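You operate a simulated robot arm through the tools that you are given. There is no shell and no other tool. Be economical: measure what you need, move in short steps, check, and stop when the job is done.

Carry out the task below with a simulated robot arm. There is one attempt and no reset: what you move stays moved.

Task
Clamp the cradled mask, pull both straps tight, then unclamp it.
Fine: tight is when the yellow stitch shows past the buckle.

It is judged by the outcome, as a careful person would: the job done as asked, and still so three seconds after it is handed in. It fails if anything else is knocked over, pushed out of place, dropped, spilled or broken.

Robot
A 7-joint arm with a fingered hand, fixed in place. Base frame: the origin is at the foot of the arm, x ahead of it, y to its left, z up; the work surface is at about z = 0.9. Readings come in m, degrees, newtons and seconds.
Its first joint turns from -166.0 to 166.0 degrees. Payload 3.7 kg.
Tool frame: the origin (TCP) lies between the finger pads and is the grasp point; the fingertips stand 0.025 m ahead of it; z points along the fingers, y is the line along which they close. Largest opening 0.088 m; the body of the gripper starts 0.029 m behind the TCP. The gripper is a hand of 5 fingers: y runs from the thumb to the fingers, the wrist lies at [-0.013, -0.106, -0.174] in the tool frame, and closing takes about 1.5 s.
Orientation is that of the tool frame in the base frame, as [roll, pitch, yaw] about the fixed x, y, z axes, in that order (R = Rz(yaw) Ry(pitch) Rx(roll)). With the fingers straight down and the wrist toward the robot, the tool's x, y and z point along [0, 1, 0], [1, 0, 0] and [0, 0, -1] of the base frame.

Tools
- The arm moves only by the tool arm_command. Its argument "plan" is a list of rows, each a list of 2 entries, a list of its own where there are three numbers: the shift along the base's x, y, z in units of 20 mm (1.0 is 20 mm), then the turn, a rotation vector about the base's x, y, z in units of 5 degrees (1.0 is 5 degrees). In form: [[[dx, dy, dz], [ax, ay, az]], ...]. A call has 1 to 20 rows; each row shifts and turns the commanded pose from where the row before left it. "jaw" is the closure in counts, from 0 (fully open) to 255 (shut), set as the call begins (left out, the last holds). A call with a number of a shift or a turn outside -1 to 1 is refused whole. Rows are played at 5 a second. More than 0.05 m and 8.6 degrees between two rows, or a gripper value outside its range, and nothing of the call is played. Where a pose cannot be reached the arm comes as near as it can. A force on the tool above 40 N (or 10 N above the force at the start of the call, whichever is more), or a blocked arm, ends the call early, and 0.2 s more pass. The fingers move at their own pace (about 0.108 m/s each) and stop on an object; they squeeze with about 27 N. The grip force told is the motor's: it shows also when the fingers shut on nothing. Time passes only in rows, and 0.2 s behind the last, so rows that do not move let the fingers close. The reply holds the time, the measured pose of the TCP, the force on the tool along the base axes, the opening and the grip force, in the units named above and with some noise, with the torque about the TCP (base axes, N m) and any sound that the robot's microphone picked up.
- Cameras (640 x 400 px; columns grow to the right, rows downward): "scene" is fixed at [0.0502, 0.4972, 1.4965]; the picture's right is [-0.52, -0.86, 0.00], its down [-0.45, 0.27, -0.85] and it looks along [0.73, -0.44, -0.52] (base axes); focal length 312 px, centre (320, 200). "wrist" rides on the gripper at [0.059, -0.079, -0.105] in the tool frame; the picture's right is [-0.73, 0.32, -0.61], its down [-0.62, -0.68, 0.38] and it looks along [-0.29, 0.66, 0.70] (tool axes); focal length 234 px, centre (320, 200). There is no depth. A picture from a camera that has moved, and an enlarged one, comes with that camera's place and axes in the base frame and with its lens.
- camera(camera): a new picture of that camera. It takes no simulated time.
- move_fingers(index, middle, ring, little, thumb_bend, thumb_turn): sets how far each is bent, from 0 (flat) to 1 (curled in); at 0.3 the hand is open as for a grip, at 0.7 the pads meet at the TCP. One left out holds its place. A second passes; each finger stops where it meets its share of the squeeze, and holds until it gets a number again. A gripper value or a shape takes the hand back. It gives what a move gives, with no picture; readings hold the bend of each and the force on index, middle, ring, little, thumb and palm. thumb_turn goes from beside the hand (0) to across from the fingers (1), as for a grip.
- hand_shape(shape): the hand has 5 fingers and takes this shape, open, in about a second: jaw (thumb against the fingers, like two jaws); tri (thumb and two fingers); tip (a fingertip pinch); poke (one finger out to press); point (the index stretched); flat (the hand flat); cup (the hand cupped); fist (a fist). The gripper value then closes the fingers along that shape, each until it touches; the sizes above hold for jaw. It gives what a move gives, with no picture.
- close_up(camera, box): a new picture of the part [left, top, right, bottom] of that camera's present view, enlarged. It takes no simulated time.
- job_done(): hands the job in; it is judged then, once.

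Work in short steps. Places have to be worked out from the pictures, the camera data and where the tool is seen: move nearer, look again, correct. Check each grasp and each placing, and mend what went wrong. You have 120 turns and 84 pictures in all, those below and enlarged ones among them. Open the gripper and draw the arm clear of the work before you hand the job in, unless the task says otherwise; then end with one line.

The tools are called after "Call:" as name(argument=value, ...) on one line, values as JSON. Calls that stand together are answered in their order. arm_command: Moves the arm, as the interface text tells. Its arguments: {"type":"object","properties":{"plan":{"type":"array"},"jaw":{"type":"number"}},"required":["plan"]} The other tools are called the same way: hand_shape (shape) gives the hand a shape; move_fingers (index, middle, ring, little, thumb_bend, thumb_turn) moves the fingers one by one; camera (camera) takes a picture; close_up (camera, box) takes an enlarged picture of a part of a camera's view; job_done () hands the job in.

At the start:

```text
clock: 0.0
eef_pos: [0.5652, 0.2529, 1.2727]
tcp_rot: [-179.9, 0.1, 90.0]
contact_force: [0.1, 0.6, -0.5]
ft_torque: [-0.01, -0.02, 0.0]
finger_gap: 0.0876
finger_force: 0.0
shape: jaw
bend: [0.3, 0.3, 0.3, 0.3, 0.3, 0.98]
finger forces: [0.0, 0.0, 0.1, 0.0, 0.0, 0.0]
```

scene: 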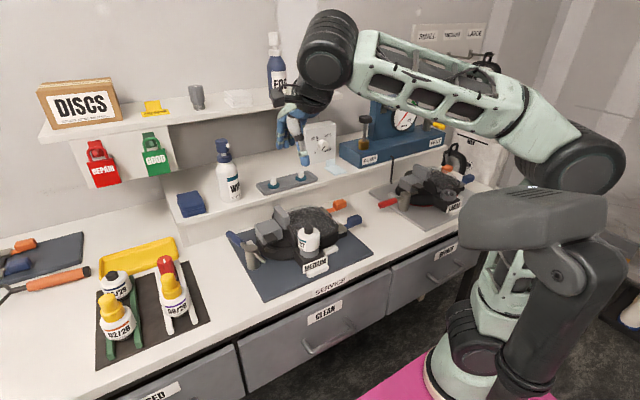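
wrist: 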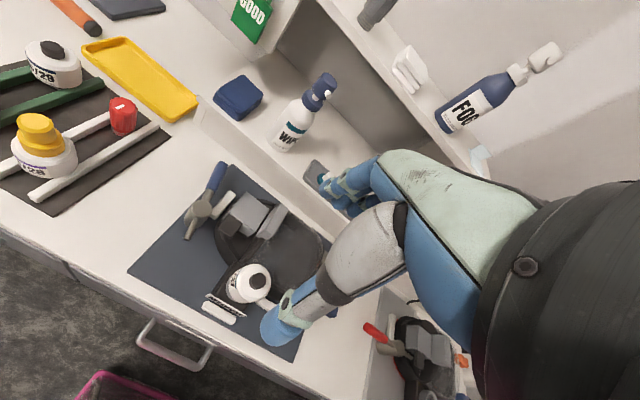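

The scene shows two masks: one on a mat (medium) and one further away (right). I'll enlarge both to find which is cradled and where the clamp and straps are.

Call:
close_up(camera="scene", box=[215, 170, 395, 300])

Call:
close_up(camera="scene", box=[360, 120, 500, 220])

Call:
close_up(camera="wrist", box=[120, 150, 360, 350])

```text
3.08 times, centred on (305, 235) of scene
camera zoom: at [0.0502, 0.4972, 1.4965], right [-0.52, -0.86, 0.0], down [-0.45, 0.27, -0.85], along [0.73, -0.44, -0.52], focal length 960 px, centre (366, 92)
```

zoom: 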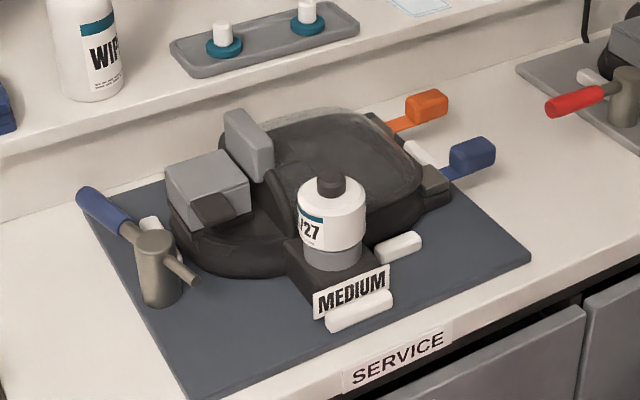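

```text
4.00 times, centred on (430, 170) of scene
camera zoom: at [0.0502, 0.4972, 1.4965], right [-0.52, -0.86, 0.0], down [-0.45, 0.27, -0.85], along [0.73, -0.44, -0.52], focal length 1248 px, centre (-120, 320)
```

zoom: 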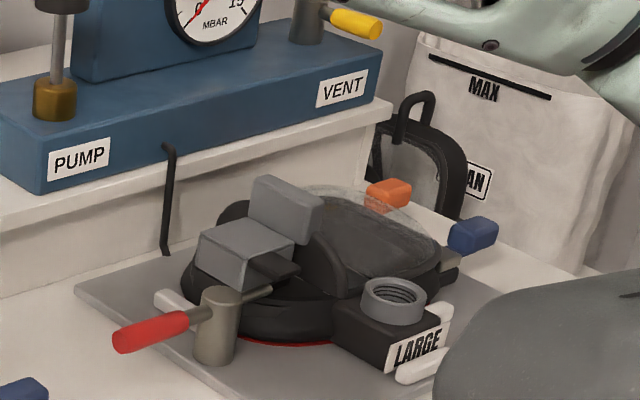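

```text
2.00 times, centred on (240, 250) of wrist
camera zoom: at [0.4856, 0.3106, 1.3793], right [0.32, -0.73, 0.61], down [-0.68, -0.62, -0.38], along [0.66, -0.29, -0.7], focal length 468 px, centre (480, 100)
```

zoom: 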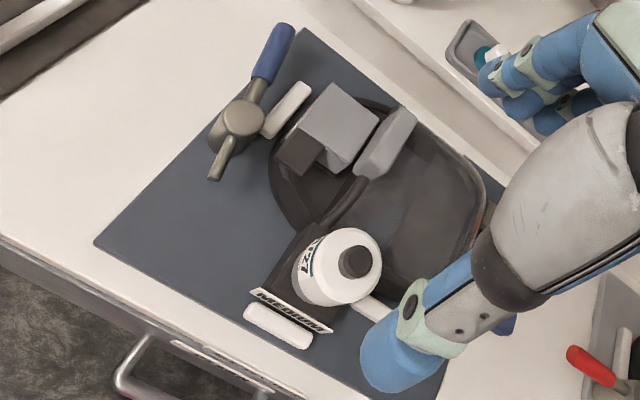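

Medium's clamp (blue lever) is open and its straps with orange and blue tabs point toward -y; Large's clamp dog already points at its mask. I shift the hand toward -y to view the strap ends and the other station with the wrist camera.

Call:
arm_command(plan=[[[-0.5, -1, 0], [0, 0, 0]], [[-0.5, -1, 0], [0, 0, 0]], [[-0.5, -1, 0], [0, 0, 0]], [[-0.5, -1, 0], [0, 0, 0]], [[-0.5, -1, 0], [0, 0, 0]], [[-0.5, -1, 0], [0, 0, 0]], [[0, -1, 0], [0, 0, 0]], [[0, -1, 0], [0, 0, 0]], [[0, -1, 0], [0, 0, 0]], [[0, -1, 0], [0, 0, 0]]])

Call:
camera(camera="wrist")

Call:
camera(camera="scene")

```text
clock: 2.2
eef_pos: [0.5041, 0.0527, 1.2732]
tcp_rot: [-180.0, 0.0, 90.1]
contact_force: [0.9, -0.3, -0.6]
ft_torque: [0.01, -0.02, -0.05]
finger_gap: 0.0876
finger_force: 0.1
shape: jaw
bend: [0.3, 0.3, 0.3, 0.3, 0.3, 0.98]
finger forces: [0.0, 0.0, 0.0, 0.0, 0.0, 0.0]
```

```text
78 pictures are left
camera wrist: at [0.4257, 0.1102, 1.3793], right [0.32, -0.73, 0.61], down [-0.68, -0.62, -0.38], along [0.66, -0.29, -0.7], focal length 234 px, centre (320, 200)
```

wrist: 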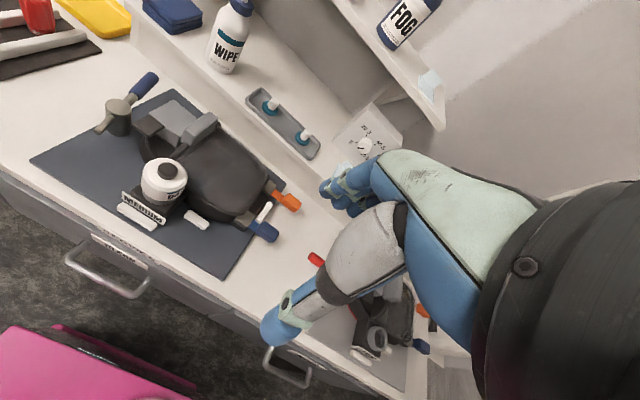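

```text
77 pictures are left
```

scene: 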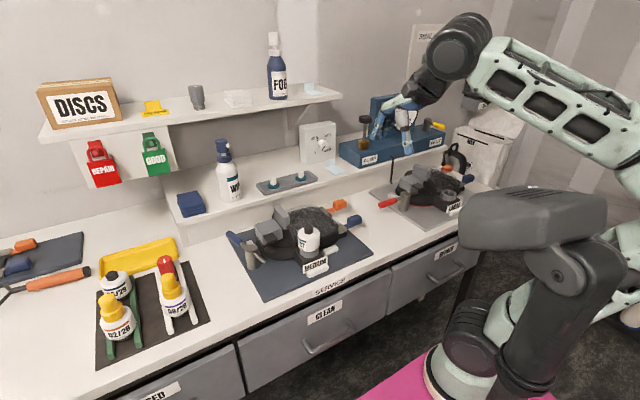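

Call:
close_up(camera="wrist", box=[90, 60, 330, 280])

Call:
close_up(camera="wrist", box=[210, 170, 310, 250])

Call:
close_up(camera="scene", box=[310, 190, 380, 240])

Call:
close_up(camera="scene", box=[440, 140, 500, 200])

```text
1.82 times, centred on (210, 170) of wrist
camera zoom: at [0.4257, 0.1102, 1.3793], right [0.32, -0.73, 0.61], down [-0.68, -0.62, -0.38], along [0.66, -0.29, -0.7], focal length 426 px, centre (520, 254)
```

zoom: 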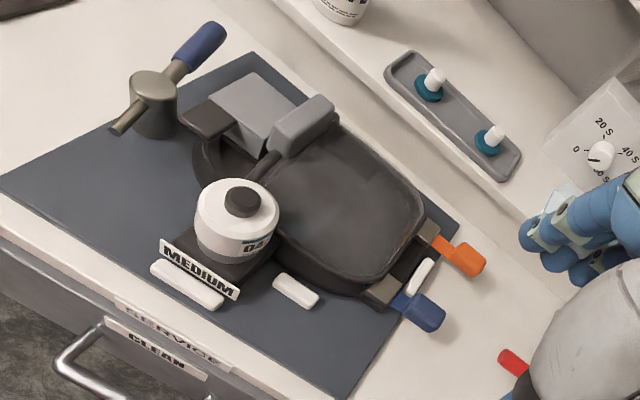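

```text
5.00 times, centred on (260, 210) of wrist
camera zoom: at [0.4257, 0.1102, 1.3793], right [0.32, -0.73, 0.61], down [-0.68, -0.62, -0.38], along [0.66, -0.29, -0.7], focal length 1171 px, centre (620, 150)
```

zoom: 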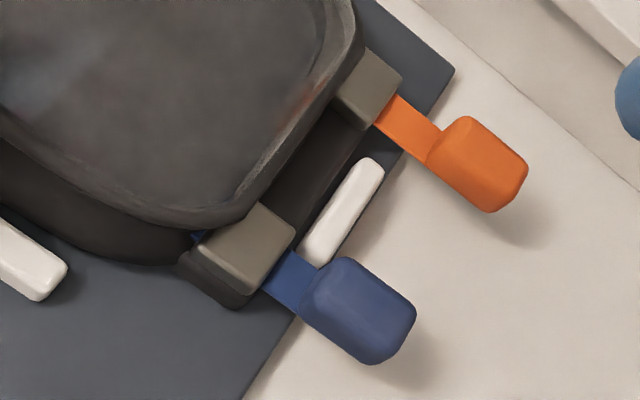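

```text
8.00 times, centred on (345, 215) of scene
camera zoom: at [0.0502, 0.4972, 1.4965], right [-0.52, -0.86, 0.0], down [-0.45, 0.27, -0.85], along [0.73, -0.44, -0.52], focal length 2496 px, centre (120, 80)
```

zoom: 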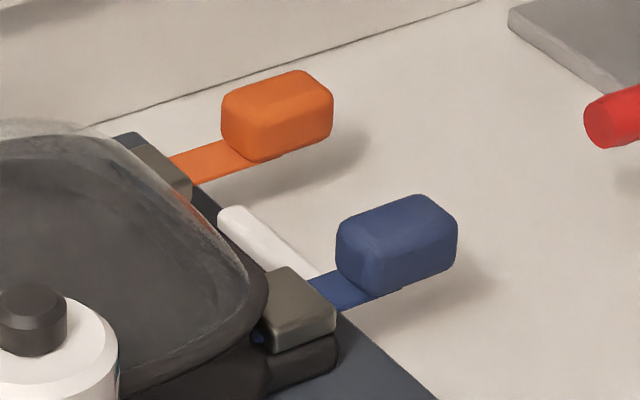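

```text
6.67 times, centred on (470, 170) of scene
camera zoom: at [0.0502, 0.4972, 1.4965], right [-0.52, -0.86, 0.0], down [-0.45, 0.27, -0.85], along [0.73, -0.44, -0.52], focal length 2080 px, centre (-680, 400)
```

zoom: 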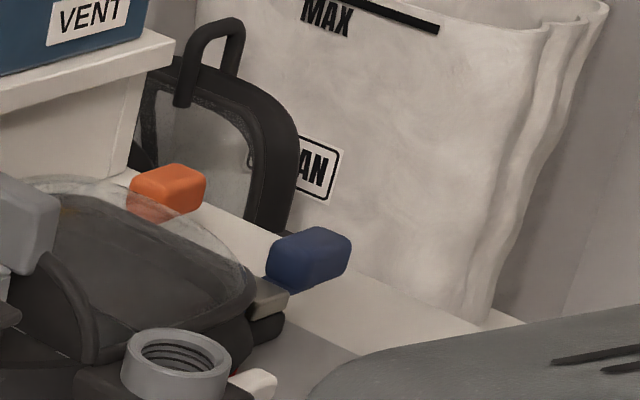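

Medium is on the "SERVICE" mat with unclamped lever and straps loose. I move on to look properly at the Large one to decide which is "cradled".

Call:
arm_command(plan=[[[0, -1, 0], [0, 0, 0]], [[0, -1, 0], [0, 0, 0]], [[0, -1, 0], [0, 0, 0]], [[0, -1, 0], [0, 0, 0]], [[0, -1, 0], [0, 0, 0]], [[0, -1, 0], [0, 0, 0]], [[0, -1, 0], [0, 0, 0]], [[0, -1, 0], [0, 0, 0]], [[0, -1, 0], [0, 0, 0]], [[0, -1, 0], [0, 0, 0]], [[0, -1, 0], [0, 0, 0]], [[0, -1, 0], [0, 0, 0]], [[0, -1, 0], [0, 0, 0]], [[0, -1, 0], [0, 0, 0]], [[0, -1, 0], [0, 0, 0]], [[0, -1, 0], [0, 0, 0]], [[0, -1, 0], [0, 0, 0]], [[0, -1, 0], [0, 0, 0]]])

Call:
camera(camera="wrist")

Call:
close_up(camera="wrist", box=[90, 60, 330, 280])

```text
clock: 6.0
eef_pos: [0.5066, -0.3067, 1.276]
tcp_rot: [180.0, 0.0, 90.0]
contact_force: [0.3, 0.3, 0.5]
ft_torque: [-0.01, -0.02, 0.01]
finger_gap: 0.0877
finger_force: 0.1
shape: jaw
bend: [0.3, 0.3, 0.3, 0.3, 0.3, 0.98]
finger forces: [0.1, 0.0, 0.0, 0.0, 0.0, 0.1]
```

```text
72 pictures are left
camera wrist: at [0.4266, -0.2491, 1.3809], right [0.32, -0.73, 0.61], down [-0.68, -0.62, -0.38], along [0.66, -0.29, -0.7], focal length 234 px, centre (320, 200)
```

wrist: 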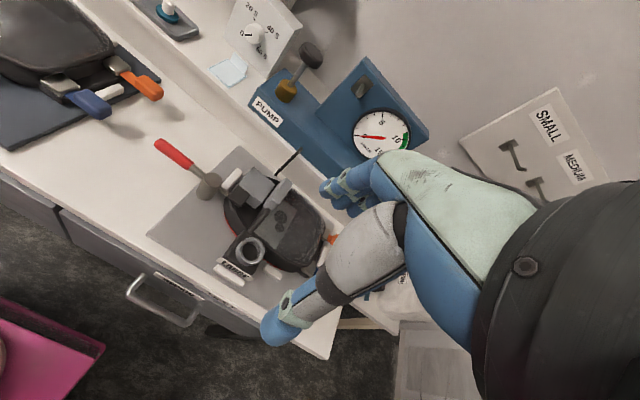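

```text
1.82 times, centred on (210, 170) of wrist
camera zoom: at [0.4266, -0.2491, 1.3809], right [0.32, -0.73, 0.61], down [-0.68, -0.62, -0.38], along [0.66, -0.29, -0.7], focal length 426 px, centre (520, 254)
```

zoom: 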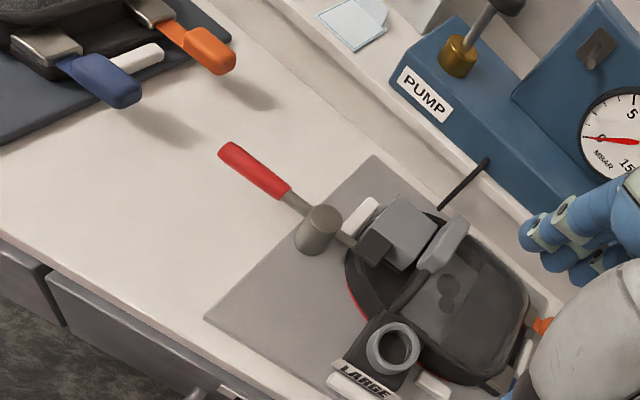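

Large sits on a grey test plate with its clamp already turned in; I look further to see its strap state as a reference.

Call:
arm_command(plan=[[[0, -1, 0], [0, 0, 0]], [[0, -1, 0], [0, 0, 0]], [[0, -1, 0], [0, 0, 0]], [[0, -1, 0], [0, 0, 0]], [[0, -1, 0], [0, 0, 0]], [[0, -1, 0], [0, 0, 0]], [[0, -1, 0], [0, 0, 0]]])

Call:
close_up(camera="wrist", box=[90, 80, 330, 280])

```text
clock: 7.6
eef_pos: [0.5043, -0.4479, 1.2734]
tcp_rot: [-180.0, 0.0, 90.2]
contact_force: [1.4, 0.5, 0.3]
ft_torque: [-0.01, -0.05, 0.01]
finger_gap: 0.0874
finger_force: 0.2
shape: jaw
bend: [0.3, 0.3, 0.3, 0.3, 0.3, 0.98]
finger forces: [0.1, 0.0, 0.0, 0.0, 0.1, 0.0]
```

```text
2.00 times, centred on (210, 180) of wrist
camera zoom: at [0.4252, -0.3896, 1.3788], right [0.32, -0.73, 0.61], down [-0.68, -0.62, -0.38], along [0.66, -0.29, -0.7], focal length 468 px, centre (540, 240)
```

zoom: 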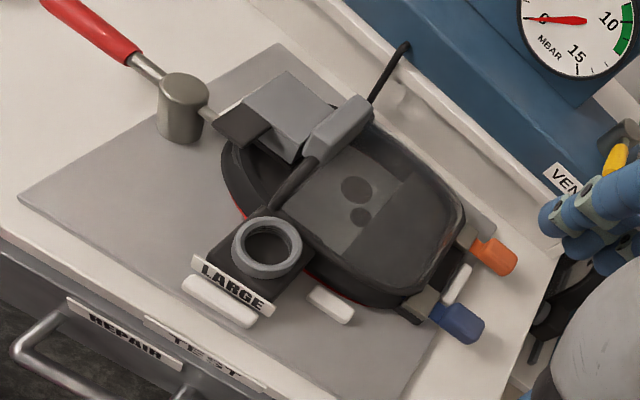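

Large is at the TEST station and already clamped; the Medium one in the SERVICE cradle is unclamped with slack straps, so that is the target. Its clamp post is at about (0.668, 0.328, 0.978), handle pointing +x out to (0.776, 0.359, 0.964), to be turned CCW about 75° to point +y. I return over there and make the poke shape.

Call:
arm_command(plan=[[[0, 1, 0], [0, 0, 0]], [[0, 1, 0], [0, 0, 0]], [[0, 1, 0], [0, 0, 0]], [[0, 1, 0], [0, 0, 0]], [[0, 1, 0], [0, 0, 0]], [[0, 1, 0], [0, 0, 0]], [[0, 1, 0], [0, 0, 0]], [[0, 1, 0], [0, 0, 0]], [[0, 1, 0], [0, 0, 0]], [[0, 1, 0], [0, 0, 0]], [[0, 1, 0], [0, 0, 0]], [[0, 1, 0], [0, 0, 0]], [[0, 1, 0], [0, 0, 0]], [[0, 1, 0], [0, 0, 0]], [[0, 1, 0], [0, 0, 0]], [[0, 1, 0], [0, 0, 0]], [[0, 1, 0], [0, 0, 0]], [[0, 1, 0], [0, 0, 0]], [[0, 1, 0], [0, 0, 0]], [[0, 1, 0], [0, 0, 0]]])

Call:
arm_command(plan=[[[0, 1, 0], [0, 0, 0]], [[0, 1, 0], [0, 0, 0]], [[0, 1, 0], [0, 0, 0]], [[0, 1, 0], [0, 0, 0]], [[0, 1, 0], [0, 0, 0]], [[0, 1, 0], [0, 0, 0]], [[0, 1, 0], [0, 0, 0]], [[0, 1, 0], [0, 0, 0]], [[0, 1, 0], [0, 0, 0]], [[0, 1, 0], [0, 0, 0]], [[0, 1, 0], [0, 0, 0]], [[0, 1, 0], [0, 0, 0]], [[0, 1, 0], [0, 0, 0]], [[0, 1, 0], [0, 0, 0]], [[0, 1, 0], [0, 0, 0]], [[0, 1, 0], [0, 0, 0]], [[0, 1, 0], [0, 0, 0]], [[0, 1, 0], [0, 0, 0]], [[0, 1, 0], [0, 0, 0]], [[0, 1, 0], [0, 0, 0]]])

Call:
hand_shape(shape="poke")

Call:
camera(camera="wrist")

Call:
camera(camera="scene")

```text
clock: 11.8
eef_pos: [0.506, -0.047, 1.2728]
tcp_rot: [180.0, 0.0, 90.1]
contact_force: [-0.2, 0.3, -0.1]
ft_torque: [0.02, -0.02, 0.0]
finger_gap: 0.0873
finger_force: 0.2
shape: jaw
bend: [0.3, 0.3, 0.3, 0.3, 0.3, 0.98]
finger forces: [0.1, 0.1, 0.0, 0.0, 0.0, 0.0]
```

```text
clock: 16.0
eef_pos: [0.5065, 0.3535, 1.2723]
tcp_rot: [180.0, 0.0, 90.0]
contact_force: [0.8, -0.2, 0.0]
ft_torque: [0.02, 0.01, -0.01]
finger_gap: 0.0877
finger_force: 0.2
shape: jaw
bend: [0.3, 0.3, 0.3, 0.3, 0.3, 0.98]
finger forces: [0.0, 0.0, 0.1, 0.0, 0.0, 0.0]
```

```text
clock: 16.9
eef_pos: [0.506, 0.3525, 1.2742]
tcp_rot: [180.0, 0.0, 90.0]
contact_force: [0.1, -0.1, 0.5]
ft_torque: [-0.01, 0.0, 0.04]
finger_gap: 0.0
finger_force: 0.1
shape: poke
bend: [0.7, 0.7, 0.99, 0.99, 1.0, 1.0]
finger forces: [0.1, 0.0, 0.0, 0.0, 0.0, 0.1]
```

```text
69 pictures are left
camera wrist: at [0.4259, 0.411, 1.3793], right [0.32, -0.73, 0.61], down [-0.68, -0.62, -0.38], along [0.66, -0.29, -0.7], focal length 234 px, centre (320, 200)
```

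wrist: 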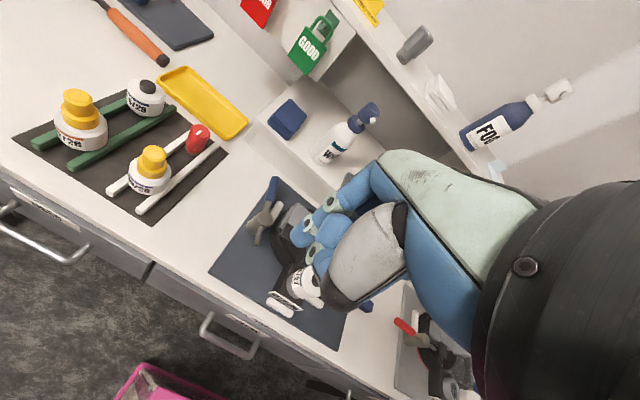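

```text
68 pictures are left
```

scene: 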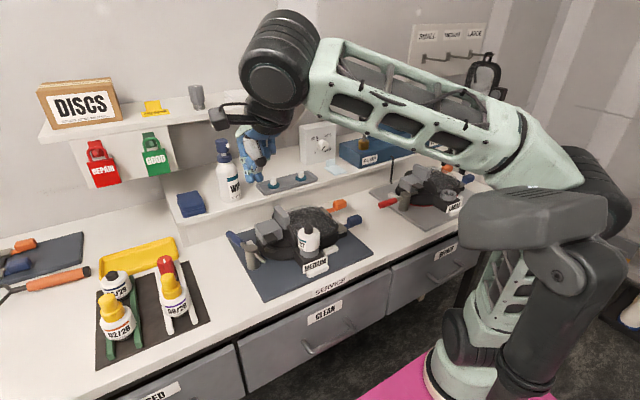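

The shelf's front edge may be close to the handle tip, so before going in I measure it, and I set a three-finger shape.

Call:
hand_shape(shape="tri")

Call:
close_up(camera="scene", box=[200, 190, 310, 280])

Call:
close_up(camera="wrist", box=[220, 120, 400, 280])

```text
clock: 17.8
eef_pos: [0.5049, 0.3529, 1.2738]
tcp_rot: [-179.9, 0.0, 90.0]
contact_force: [-1.1, 0.1, 0.2]
ft_torque: [-0.02, -0.01, 0.01]
finger_gap: 0.0881
finger_force: 0.0
shape: tri
bend: [0.3, 0.3, 0.99, 0.99, 0.3, 0.98]
finger forces: [0.1, 0.1, 0.0, 0.0, 0.1, 0.0]
```

```text
4.44 times, centred on (255, 235) of scene
camera zoom: at [0.0502, 0.4972, 1.4965], right [-0.52, -0.86, 0.0], down [-0.45, 0.27, -0.85], along [0.73, -0.44, -0.52], focal length 1387 px, centre (609, 44)
```

zoom: 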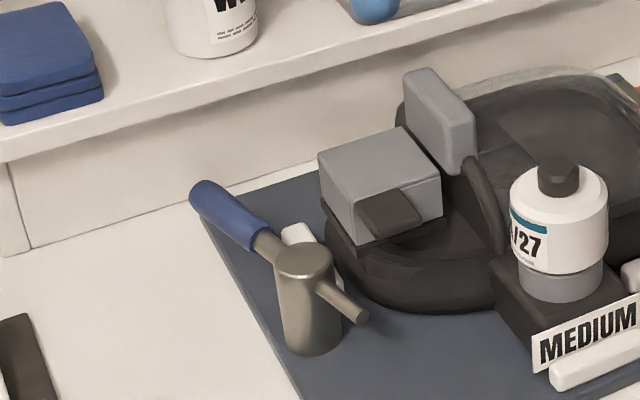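

```text
2.50 times, centred on (310, 200) of wrist
camera zoom: at [0.4259, 0.411, 1.3793], right [0.32, -0.73, 0.61], down [-0.68, -0.62, -0.38], along [0.66, -0.29, -0.7], focal length 585 px, centre (345, 200)
```

zoom: 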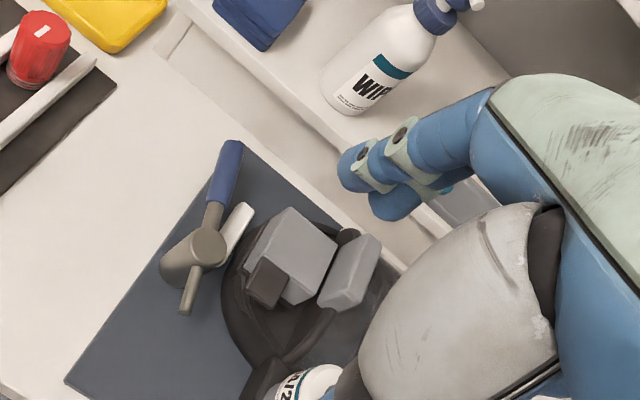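

The shelf front is at about x≈0.85, z≈0.98, leaving room. I rotate the hand -75° so it closes across the handle and move above the handle at about (0.752, 0.355), staying high at z≈1.12.

Call:
arm_command(plan=[[[0.8, 0, -0.5], [0, 0, -1]], [[0.8, 0, -0.5], [0, 0, -1]], [[0.8, 0, -0.5], [0, 0, -1]], [[0.8, 0, -0.5], [0, 0, -1]], [[0.8, 0, -0.5], [0, 0, -1]], [[0.8, 0, -0.5], [0, 0, -1]], [[0.8, 0, -0.5], [0, 0, -1]], [[0.8, 0, -0.5], [0, 0, -1]], [[0.8, 0, -0.5], [0, 0, -1]], [[0.8, 0, -0.5], [0, 0, -1]], [[0.8, 0, -0.5], [0, 0, -1]], [[0.8, 0, -0.5], [0, 0, -1]], [[0.8, 0, -0.5], [0, 0, -1]], [[0.8, 0, -0.5], [0, 0, -1]], [[0.8, 0, -0.5], [0, 0, -1]]])

Call:
move_fingers(index=0.48, middle=0.48, thumb_bend=0.3)

Call:
camera(camera="scene")

Call:
camera(camera="wrist")

```text
clock: 21.0
eef_pos: [0.7454, 0.3534, 1.1222]
tcp_rot: [-180.0, -0.1, 15.0]
contact_force: [0.1, 0.3, 0.9]
ft_torque: [0.03, -0.02, -0.03]
finger_gap: 0.0879
finger_force: 0.1
shape: tri
bend: [0.3, 0.3, 0.99, 0.99, 0.3, 0.98]
finger forces: [0.1, 0.0, 0.1, 0.0, 0.0, 0.0]
```

```text
clock: 22.0
eef_pos: [0.7456, 0.3541, 1.1217]
tcp_rot: [180.0, 0.0, 15.0]
contact_force: [0.2, 0.9, 0.6]
ft_torque: [-0.01, 0.01, -0.01]
finger_gap: 0.0655
finger_force: 0.0
shape: fingers
bend: [0.48, 0.48, 0.99, 0.99, 0.3, 0.98]
finger forces: [0.1, 0.0, 0.1, 0.1, 0.0, 0.0]
```

```text
65 pictures are left
```

scene: 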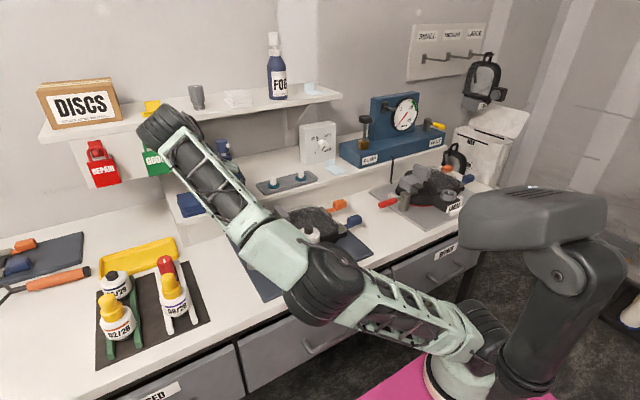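

```text
64 pictures are left
camera wrist: at [0.7811, 0.4444, 1.2282], right [-0.62, -0.5, 0.61], down [-0.78, 0.5, -0.38], along [-0.11, -0.71, -0.7], focal length 234 px, centre (320, 200)
```

wrist: 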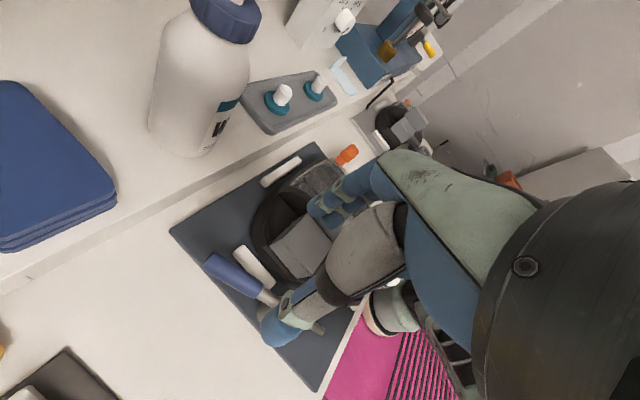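

The -75° yaw made the elbow swing low over the bench, which I don't like. I go back to the nominal yaw (elbow up) and will use a single bent index finger as a peg to push the handle.

Call:
arm_command(plan=[[[-0.3, 0, 0.5], [0, 0, 1]], [[-0.3, 0, 0.5], [0, 0, 1]], [[-0.3, 0, 0.5], [0, 0, 1]], [[-0.3, 0, 0.5], [0, 0, 1]], [[-0.3, 0, 0.5], [0, 0, 1]], [[-0.3, 0, 0], [0, 0, 1]], [[-0.3, 0, 0], [0, 0, 1]], [[-0.3, 0, 0], [0, 0, 1]], [[-0.3, 0, 0], [0, 0, 1]], [[-0.3, 0, 0], [0, 0, 1]], [[-0.3, 0, 0], [0, 0, 1]], [[-0.3, 0, 0], [0, 0, 1]], [[-0.3, 0, 0], [0, 0, 1]], [[-0.3, 0, 0], [0, 0, 1]], [[-0.3, 0, 0], [0, 0, 1]]])

Call:
move_fingers(index=0.7, middle=1.0, ring=1.0, little=1.0, thumb_bend=0.3, thumb_turn=0.0)

Call:
camera(camera="scene")

Call:
camera(camera="wrist")

```text
clock: 25.2
eef_pos: [0.6535, 0.3532, 1.1736]
tcp_rot: [-180.0, 0.0, 90.1]
contact_force: [0.1, 0.0, -0.2]
ft_torque: [-0.03, 0.01, 0.02]
finger_gap: 0.0658
finger_force: 0.0
shape: fingers
bend: [0.48, 0.48, 0.99, 0.99, 0.3, 0.98]
finger forces: [0.1, 0.1, 0.1, 0.0, 0.0, 0.1]
```

```text
clock: 26.2
eef_pos: [0.6541, 0.3513, 1.1737]
tcp_rot: [-180.0, 0.1, 90.1]
contact_force: [0.4, 0.3, -0.8]
ft_torque: [0.0, 0.0, 0.01]
finger_gap: 0.1004
finger_force: 0.0
shape: fingers
bend: [0.7, 1.0, 1.0, 1.0, 0.3, 0.0]
finger forces: [0.1, 0.0, 0.0, 0.0, 0.1, 0.0]
```

```text
63 pictures are left
```

scene: 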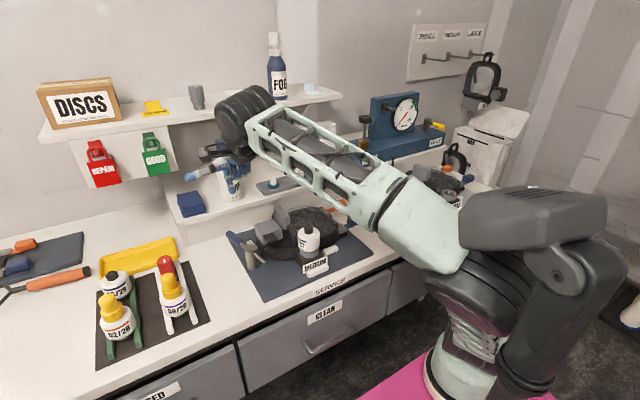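

```text
62 pictures are left
camera wrist: at [0.5752, 0.4105, 1.2797], right [0.32, -0.73, 0.61], down [-0.68, -0.62, -0.38], along [0.66, -0.29, -0.7], focal length 234 px, centre (320, 200)
```

wrist: 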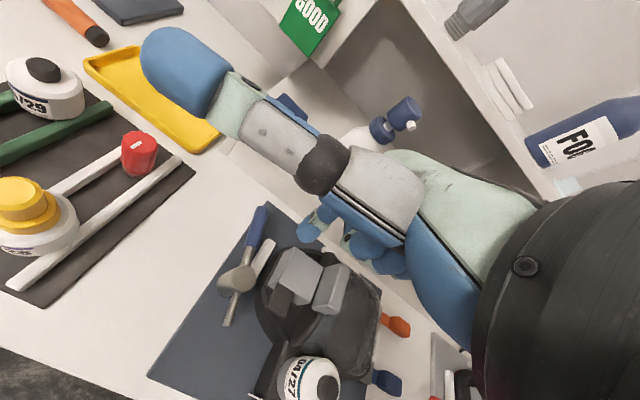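

The arm is elbow-up again. The thumb sticks out to +y, so I tuck it as in poke and look at where the index tip is.

Call:
move_fingers(thumb_bend=1.0, thumb_turn=1.0)

Call:
close_up(camera="scene", box=[170, 110, 310, 220])

Call:
close_up(camera="wrist", box=[200, 140, 460, 340])

```text
clock: 27.2
eef_pos: [0.6538, 0.3527, 1.1733]
tcp_rot: [180.0, -0.1, 90.1]
contact_force: [-1.3, 0.7, -0.1]
ft_torque: [0.04, -0.01, 0.01]
finger_gap: 0.0237
finger_force: 0.1
shape: fingers
bend: [0.69, 1.0, 1.0, 1.0, 0.99, 0.96]
finger forces: [0.0, 0.0, 0.1, 0.0, 0.0, 0.0]
```

```text
3.64 times, centred on (240, 165) of scene
camera zoom: at [0.0502, 0.4972, 1.4965], right [-0.52, -0.86, 0.0], down [-0.45, 0.27, -0.85], along [0.73, -0.44, -0.52], focal length 1135 px, centre (611, 327)
```

zoom: 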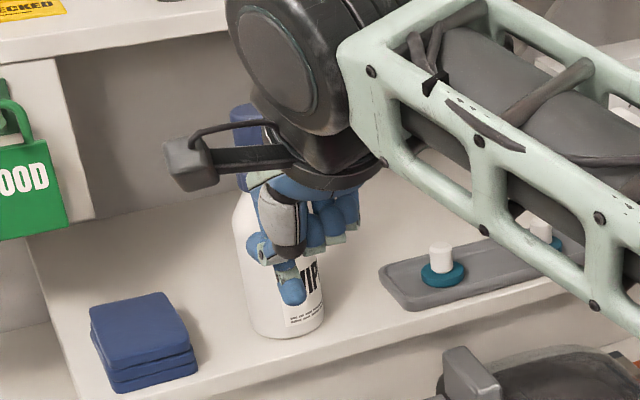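

```text
2.00 times, centred on (330, 240) of wrist
camera zoom: at [0.5752, 0.4105, 1.2797], right [0.32, -0.73, 0.61], down [-0.68, -0.62, -0.38], along [0.66, -0.29, -0.7], focal length 468 px, centre (300, 120)
```

zoom: 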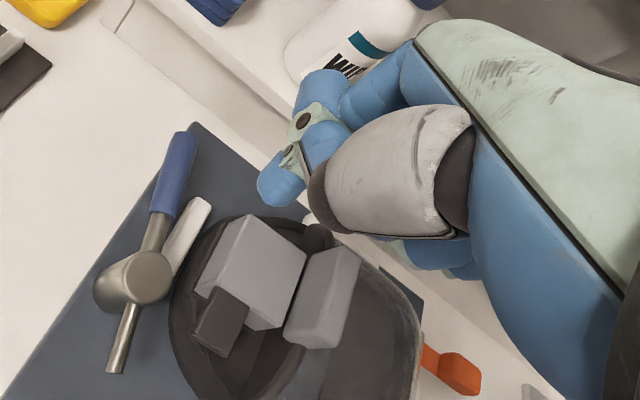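

The index tip sits about (+0.009, +0.002, -0.023) from the TCP. I aim to place it on the mask side of the handle near its end, TCP (0.757, 0.327), going down to z 1.05 first for a look.

Call:
arm_command(plan=[[[0.9, -0.22, -0.5], [0, 0, 0]], [[0.9, -0.22, -1], [0, 0, 0]], [[0.9, -0.22, -1], [0, 0, 0]], [[0.9, -0.22, -1], [0, 0, 0]], [[0.9, -0.22, -1], [0, 0, 0]], [[0.65, -0.18, -1], [0, 0, 0]], [[0, 0, -0.6], [0, 0, 0]]])

Call:
close_up(camera="scene", box=[200, 150, 340, 270])

Call:
close_up(camera="wrist", box=[150, 140, 430, 360])

```text
clock: 28.8
eef_pos: [0.7574, 0.327, 1.0527]
tcp_rot: [180.0, 0.0, 90.0]
contact_force: [-0.9, 0.2, -0.5]
ft_torque: [0.01, -0.03, 0.04]
finger_gap: 0.0235
finger_force: 0.1
shape: fingers
bend: [0.69, 1.0, 1.0, 1.0, 0.99, 0.96]
finger forces: [0.1, 0.1, 0.0, 0.0, 0.0, 0.0]
```

```text
3.33 times, centred on (270, 210) of scene
camera zoom: at [0.0502, 0.4972, 1.4965], right [-0.52, -0.86, 0.0], down [-0.45, 0.27, -0.85], along [0.73, -0.44, -0.52], focal length 1040 px, centre (487, 167)
```

zoom: 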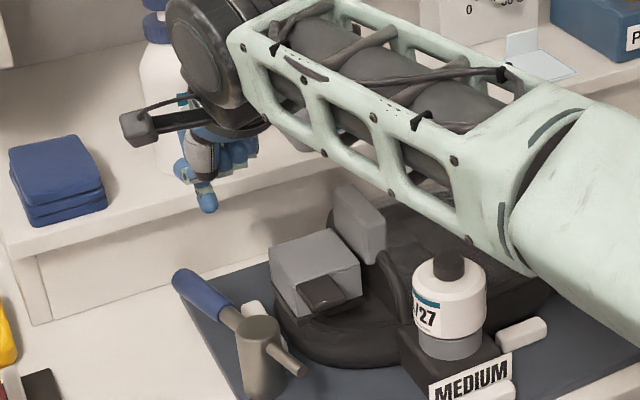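

```text
1.82 times, centred on (290, 250) of wrist
camera zoom: at [0.6788, 0.3851, 1.1582], right [0.32, -0.73, 0.61], down [-0.68, -0.62, -0.38], along [0.66, -0.29, -0.7], focal length 426 px, centre (374, 109)
```

zoom: 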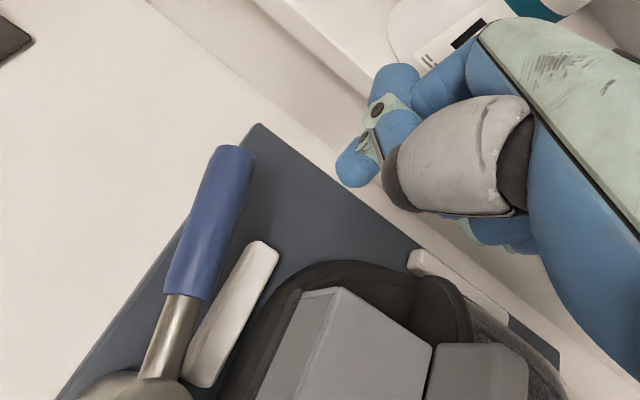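

Handle tip re-measured at (0.776, 0.362), consistent. I lower the peg straight down to TCP z≈0.974 between handle and mask.

Call:
arm_command(plan=[[[0.1, -0.05, -1], [0, 0, 0]], [[0, 0, -1], [0, 0, 0]], [[0, 0, -1], [0, 0, 0]], [[0, 0, -0.9], [0, 0, 0]]])

Call:
close_up(camera="scene", box=[200, 150, 340, 270])

Call:
close_up(camera="wrist", box=[150, 140, 430, 360])

```text
clock: 29.8
eef_pos: [0.7595, 0.3249, 0.9743]
tcp_rot: [179.9, 0.1, 90.0]
contact_force: [1.1, -0.5, 0.3]
ft_torque: [0.0, 0.0, -0.02]
finger_gap: 0.0237
finger_force: 0.0
shape: fingers
bend: [0.69, 1.0, 1.0, 1.0, 0.99, 0.96]
finger forces: [0.1, 0.0, 0.0, 0.0, 0.0, 0.1]
```

```text
3.33 times, centred on (270, 210) of scene
camera zoom: at [0.0502, 0.4972, 1.4965], right [-0.52, -0.86, 0.0], down [-0.45, 0.27, -0.85], along [0.73, -0.44, -0.52], focal length 1040 px, centre (487, 167)
```

zoom: 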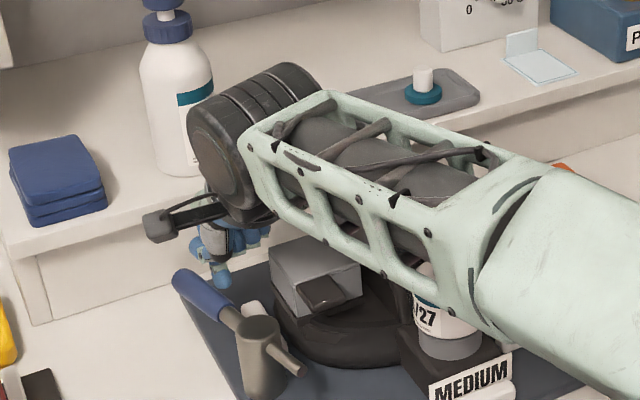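

```text
1.82 times, centred on (290, 250) of wrist
camera zoom: at [0.6799, 0.3837, 1.0801], right [0.32, -0.73, 0.61], down [-0.68, -0.62, -0.38], along [0.66, -0.29, -0.7], focal length 426 px, centre (374, 109)
```

zoom: 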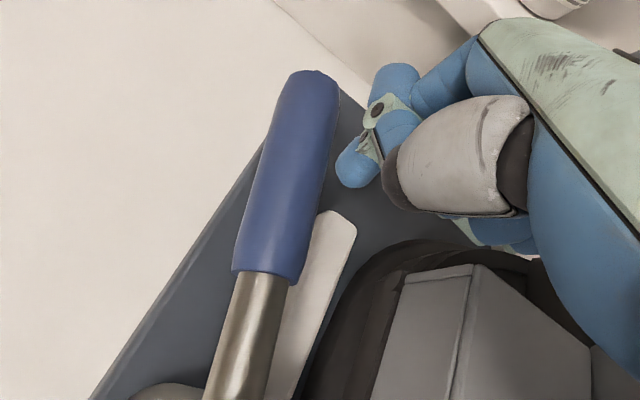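

Peg is beside the handle, clear of everything. I push it in a CCW arc of radius ~0.095 about the post to about 45°.

Call:
arm_command(plan=[[[-0.22, 0.565, 0], [0, 0, 0]], [[-0.05, 0.41, 0], [0, 0, 0]], [[-0.09, 0.405, 0], [0, 0, 0]], [[-0.125, 0.395, 0], [0, 0, 0]], [[-0.16, 0.38, 0], [0, 0, 0]], [[-0.19, 0.37, 0], [0, 0, 0]], [[-0.225, 0.35, 0], [0, 0, 0]], [[-0.25, 0.33, 0], [0, 0, 0]], [[-0.28, 0.305, 0], [0, 0, 0]]])

Call:
close_up(camera="wrist", box=[150, 140, 430, 360])

```text
clock: 31.8
eef_pos: [0.7268, 0.3974, 0.9729]
tcp_rot: [179.9, 0.0, 90.1]
contact_force: [0.5, -1.9, -0.7]
ft_torque: [-0.03, -0.04, 0.01]
finger_gap: 0.0232
finger_force: 1.1
shape: fingers
bend: [0.68, 1.0, 1.0, 1.0, 0.99, 0.96]
finger forces: [2.0, 0.0, 0.0, 0.0, 0.0, 0.0]
```

```text
1.82 times, centred on (290, 250) of wrist
camera zoom: at [0.6482, 0.4546, 1.0796], right [0.32, -0.73, 0.61], down [-0.68, -0.62, -0.38], along [0.66, -0.29, -0.7], focal length 426 px, centre (374, 109)
```

zoom: 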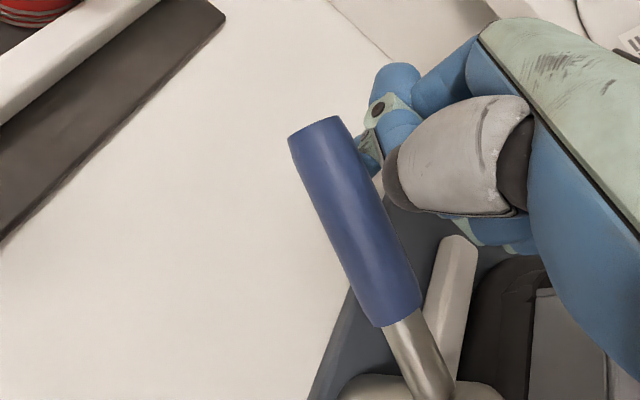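

The handle follows with only 2 N. I continue the arc to peg angle 80° (handle ≈ 90°).

Call:
arm_command(plan=[[[-0.305, 0.28, 0], [0, 0, 0]], [[-0.33, 0.25, 0], [0, 0, 0]], [[-0.35, 0.225, 0], [0, 0, 0]], [[-0.37, 0.19, 0], [0, 0, 0]], [[-0.38, 0.16, 0], [0, 0, 0]], [[-0.395, 0.125, 0], [0, 0, 0]], [[-0.4, 0.09, 0], [0, 0, 0]]])

Call:
camera(camera="wrist")

Call:
close_up(camera="scene", box=[200, 190, 340, 300])

```text
clock: 33.4
eef_pos: [0.6773, 0.4216, 0.9727]
tcp_rot: [180.0, -0.1, 90.0]
contact_force: [3.3, 0.2, -0.6]
ft_torque: [0.0, -0.07, -0.04]
finger_gap: 0.0233
finger_force: 1.2
shape: fingers
bend: [0.66, 1.0, 1.0, 1.0, 0.99, 0.96]
finger forces: [2.7, 0.1, 0.0, 0.0, 0.0, 0.1]
```

```text
54 pictures are left
camera wrist: at [0.598, 0.4804, 1.0786], right [0.32, -0.73, 0.61], down [-0.68, -0.62, -0.38], along [0.66, -0.29, -0.7], focal length 234 px, centre (320, 200)
```

wrist: 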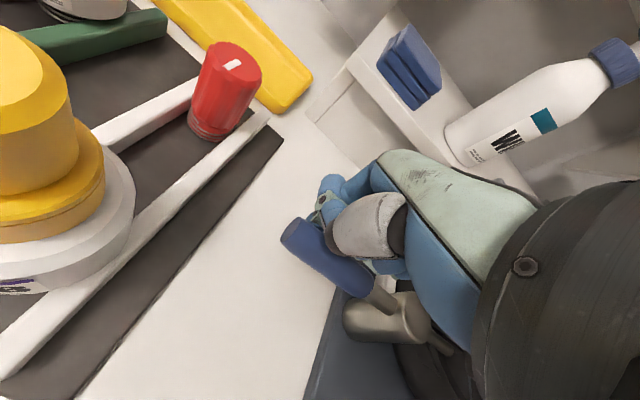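

```text
3.64 times, centred on (270, 245) of scene
camera zoom: at [0.0502, 0.4972, 1.4965], right [-0.52, -0.86, 0.0], down [-0.45, 0.27, -0.85], along [0.73, -0.44, -0.52], focal length 1135 px, centre (502, 36)
```

zoom: 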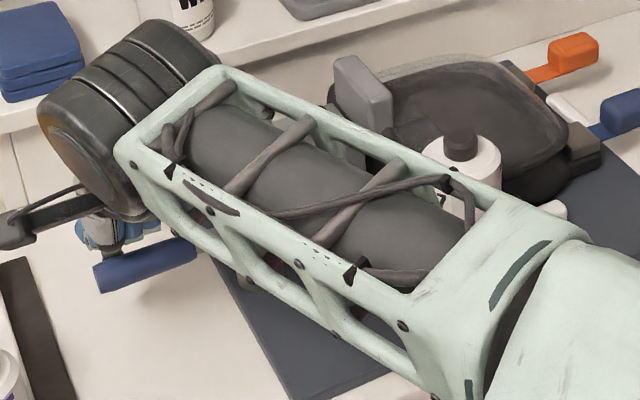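

The handle now reads about 89°. I nudge a little further to feel whether it meets a stop.

Call:
arm_command(plan=[[[-0.2, 0.02, 0], [0, 0, 0]], [[-0.2, 0.01, 0], [0, 0, 0]]])

```text
clock: 34.0
eef_pos: [0.6698, 0.4221, 0.9738]
tcp_rot: [179.9, 0.0, 89.9]
contact_force: [9.9, -1.0, 0.1]
ft_torque: [0.01, -0.16, -0.08]
finger_gap: 0.0233
finger_force: 4.4
shape: fingers
bend: [0.6, 1.0, 1.0, 1.0, 0.98, 0.96]
finger forces: [8.7, 0.0, 0.1, 0.0, 0.1, 0.0]
```

Force rose to 10 N, so it's at its stop: clamped. I back off (+x), then lift and look.

Call:
arm_command(plan=[[[0.7, 0, 0], [0, 0, 0]], [[0.7, 0, 0], [0, 0, 0]], [[0, 0, 1], [0, 0, 0]], [[0, 0, 1], [0, 0, 0]], [[0, 0, 1], [0, 0, 0]], [[0, 0, 1], [0, 0, 0]], [[0, 0, 1], [0, 0, 0]], [[-1, -0.5, 1], [0, 0, 0]], [[-1, -1, 1], [0, 0, 0]], [[-1, -1, 1], [0, 0, 0]], [[-1, -1, 1], [0, 0, 0]], [[-1, -1, 1], [0, 0, 0]], [[-1, -1, 0], [0, 0, 0]], [[-1, -1, 0], [0, 0, 0]], [[0, -1, 0], [0, 0, 0]], [[0, -1, 0], [0, 0, 0]], [[0, -1, 0], [0, 0, 0]]])

Call:
camera(camera="wrist")

Call:
close_up(camera="scene", box=[200, 170, 380, 300])

```text
clock: 37.6
eef_pos: [0.5549, 0.236, 1.1733]
tcp_rot: [179.7, 0.1, 90.3]
contact_force: [0.3, -0.3, 0.9]
ft_torque: [0.03, 0.02, 0.01]
finger_gap: 0.0235
finger_force: 0.1
shape: fingers
bend: [0.69, 1.0, 1.0, 1.0, 0.99, 0.96]
finger forces: [0.0, 0.0, 0.0, 0.1, 0.1, 0.0]
```

```text
52 pictures are left
camera wrist: at [0.4753, 0.2935, 1.279], right [0.32, -0.72, 0.61], down [-0.68, -0.63, -0.39], along [0.66, -0.29, -0.69], focal length 234 px, centre (320, 200)
```

wrist: 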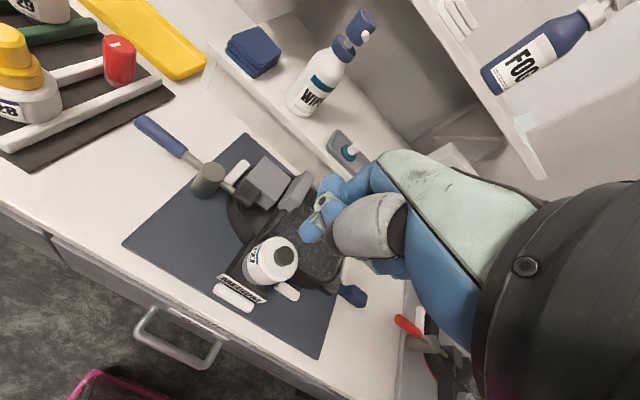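

```text
3.08 times, centred on (290, 235) of scene
camera zoom: at [0.0502, 0.4972, 1.4965], right [-0.52, -0.86, 0.0], down [-0.45, 0.27, -0.85], along [0.73, -0.44, -0.52], focal length 960 px, centre (412, 92)
```

zoom: 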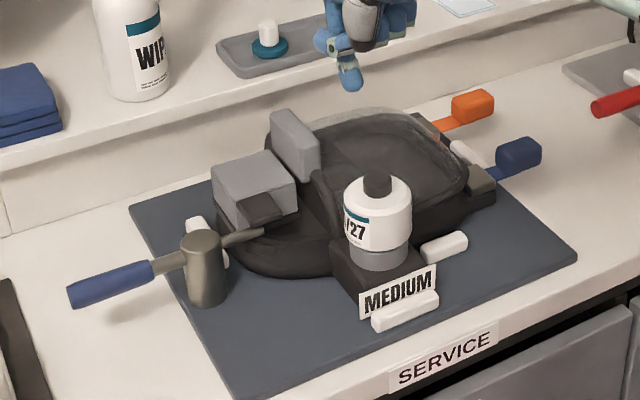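

The dog is now on the mask tongue: clamped. Next the straps: I set the tri shape and move above the blue tab at about (0.663, 0.012), staying at z≈1.09 for a closer measurement.

Call:
hand_shape(shape="tri")

Call:
arm_command(plan=[[[0, -1, 0], [0, 0, 0]], [[0, -1, 0], [0, 0, 0]], [[0, -1, 0], [0, 0, 0]], [[0, -1, 0], [0, 0, 0]], [[0, -1, 0], [0, 0, 0]], [[0, -1, 0], [0, 0, 0]], [[0, -1, 0], [0, 0, 0]], [[0.5, -1, 0], [0, 0, 0]], [[0.5, -1, 0], [0, 0, 0]], [[0.5, -1, -0.5], [0, 0, 0]], [[0.5, -0.5, -0.5], [0, 0, 0]], [[0.5, 0, -0.5], [0, 0, 0]], [[0.5, 0, -0.5], [0, 0, 0]], [[0.5, 0, -0.5], [0, 0, 0]], [[0.5, 0, -0.5], [0, 0, 0]]])

Call:
camera(camera="wrist")

Call:
close_up(camera="scene", box=[290, 140, 430, 250])

```text
clock: 38.5
eef_pos: [0.5576, 0.2333, 1.1726]
tcp_rot: [179.9, 0.0, 90.0]
contact_force: [-0.3, 0.1, 0.2]
ft_torque: [0.0, 0.01, 0.01]
finger_gap: 0.0876
finger_force: 0.1
shape: tri
bend: [0.3, 0.3, 0.99, 0.99, 0.3, 0.98]
finger forces: [0.0, 0.0, 0.1, 0.0, 0.0, 0.0]
```

```text
clock: 41.7
eef_pos: [0.6358, 0.0229, 1.1141]
tcp_rot: [180.0, 0.0, 89.9]
contact_force: [-0.3, 0.1, 0.1]
ft_torque: [-0.01, -0.03, 0.01]
finger_gap: 0.0875
finger_force: 0.0
shape: tri
bend: [0.3, 0.3, 0.99, 0.99, 0.3, 0.98]
finger forces: [0.0, 0.1, 0.1, 0.0, 0.0, 0.0]
```

```text
50 pictures are left
camera wrist: at [0.5572, 0.0813, 1.2193], right [0.32, -0.73, 0.61], down [-0.68, -0.62, -0.38], along [0.66, -0.29, -0.7], focal length 234 px, centre (320, 200)
```

wrist: 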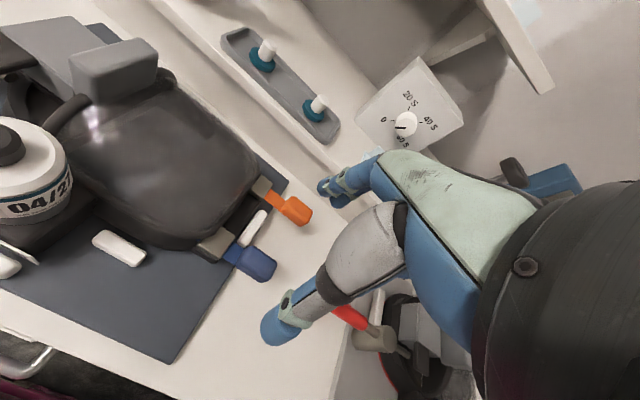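

```text
3.64 times, centred on (360, 195) of scene
camera zoom: at [0.0502, 0.4972, 1.4965], right [-0.52, -0.86, 0.0], down [-0.45, 0.27, -0.85], along [0.73, -0.44, -0.52], focal length 1135 px, centre (174, 218)
```

zoom: 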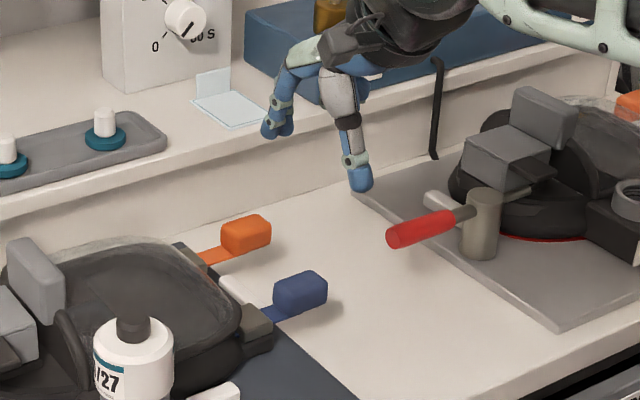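

Blue tab top centre ≈ (0.661, 0.011, 0.96), orange ≈ (0.755, 0.000). The Large's red handle tip is at (0.667, -0.105), so I tilt the hand 12° to lift the little-finger side and descend to z≈1.0 above the blue tab.

Call:
arm_command(plan=[[[0.6, -0.2, -1], [-0.8, 0, 0]], [[0.6, -0.2, -1], [-0.8, 0, 0]], [[0.05, 0, -1], [-0.8, 0, 0]], [[0, 0, -1], [0, 0, 0]], [[0, 0, -1], [0, 0, 0]], [[0, 0, -0.7], [0, 0, 0]]])

Call:
camera(camera="wrist")

Call:
close_up(camera="scene", box=[290, 140, 430, 250])

```text
clock: 43.1
eef_pos: [0.6627, 0.0165, 0.9989]
tcp_rot: [-180.0, 12.0, 90.1]
contact_force: [-0.5, 0.1, -0.2]
ft_torque: [0.0, 0.0, 0.02]
finger_gap: 0.0877
finger_force: 0.0
shape: tri
bend: [0.3, 0.3, 0.99, 0.99, 0.3, 0.98]
finger forces: [0.0, 0.0, 0.0, 0.0, 0.1, 0.0]
```

```text
48 pictures are left
camera wrist: at [0.5836, 0.0947, 1.0909], right [0.32, -0.58, 0.75], down [-0.68, -0.69, -0.25], along [0.66, -0.43, -0.62], focal length 234 px, centre (320, 200)
```

wrist: 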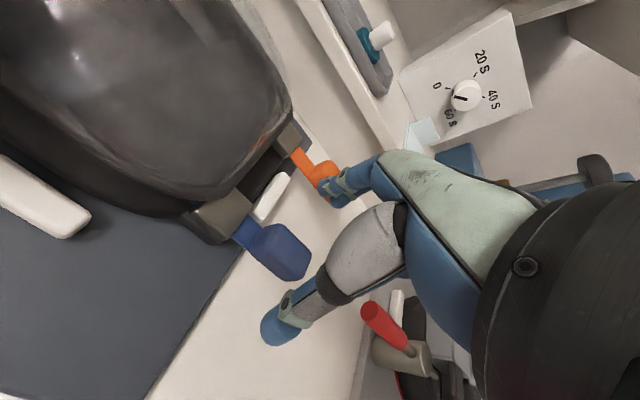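

```text
3.64 times, centred on (360, 195) of scene
camera zoom: at [0.0502, 0.4972, 1.4965], right [-0.52, -0.86, 0.0], down [-0.45, 0.27, -0.85], along [0.73, -0.44, -0.52], focal length 1135 px, centre (174, 218)
```

zoom: 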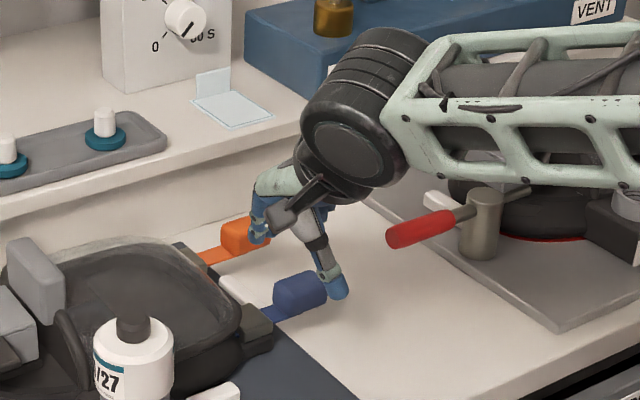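

Index tip at x≈0.72 is close to the orange tab, so I narrow the fingers first before descending.

Call:
move_fingers(index=0.46, middle=0.46, thumb_bend=0.38)

Call:
close_up(camera="wrist", box=[200, 120, 420, 380])

```text
clock: 44.1
eef_pos: [0.6644, 0.0159, 0.999]
tcp_rot: [179.9, 12.1, 90.0]
contact_force: [0.1, -0.5, -0.6]
ft_torque: [-0.01, -0.01, -0.01]
finger_gap: 0.06
finger_force: 0.1
shape: fingers
bend: [0.46, 0.46, 0.99, 0.99, 0.38, 0.98]
finger forces: [0.1, 0.0, 0.0, 0.0, 0.0, 0.1]
```

```text
1.54 times, centred on (310, 250) of wrist
camera zoom: at [0.5837, 0.0947, 1.091], right [0.32, -0.58, 0.74], down [-0.68, -0.69, -0.25], along [0.66, -0.43, -0.62], focal length 360 px, centre (335, 123)
```

zoom: 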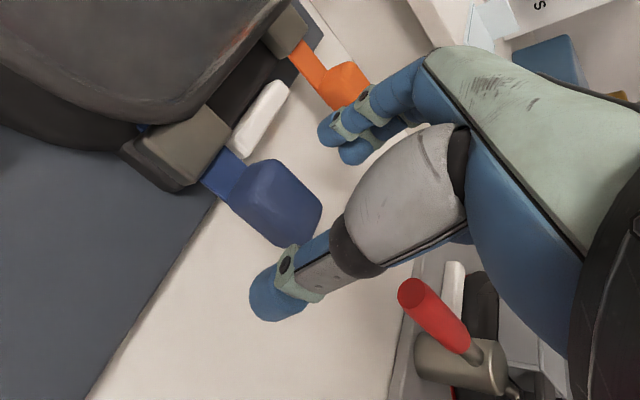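

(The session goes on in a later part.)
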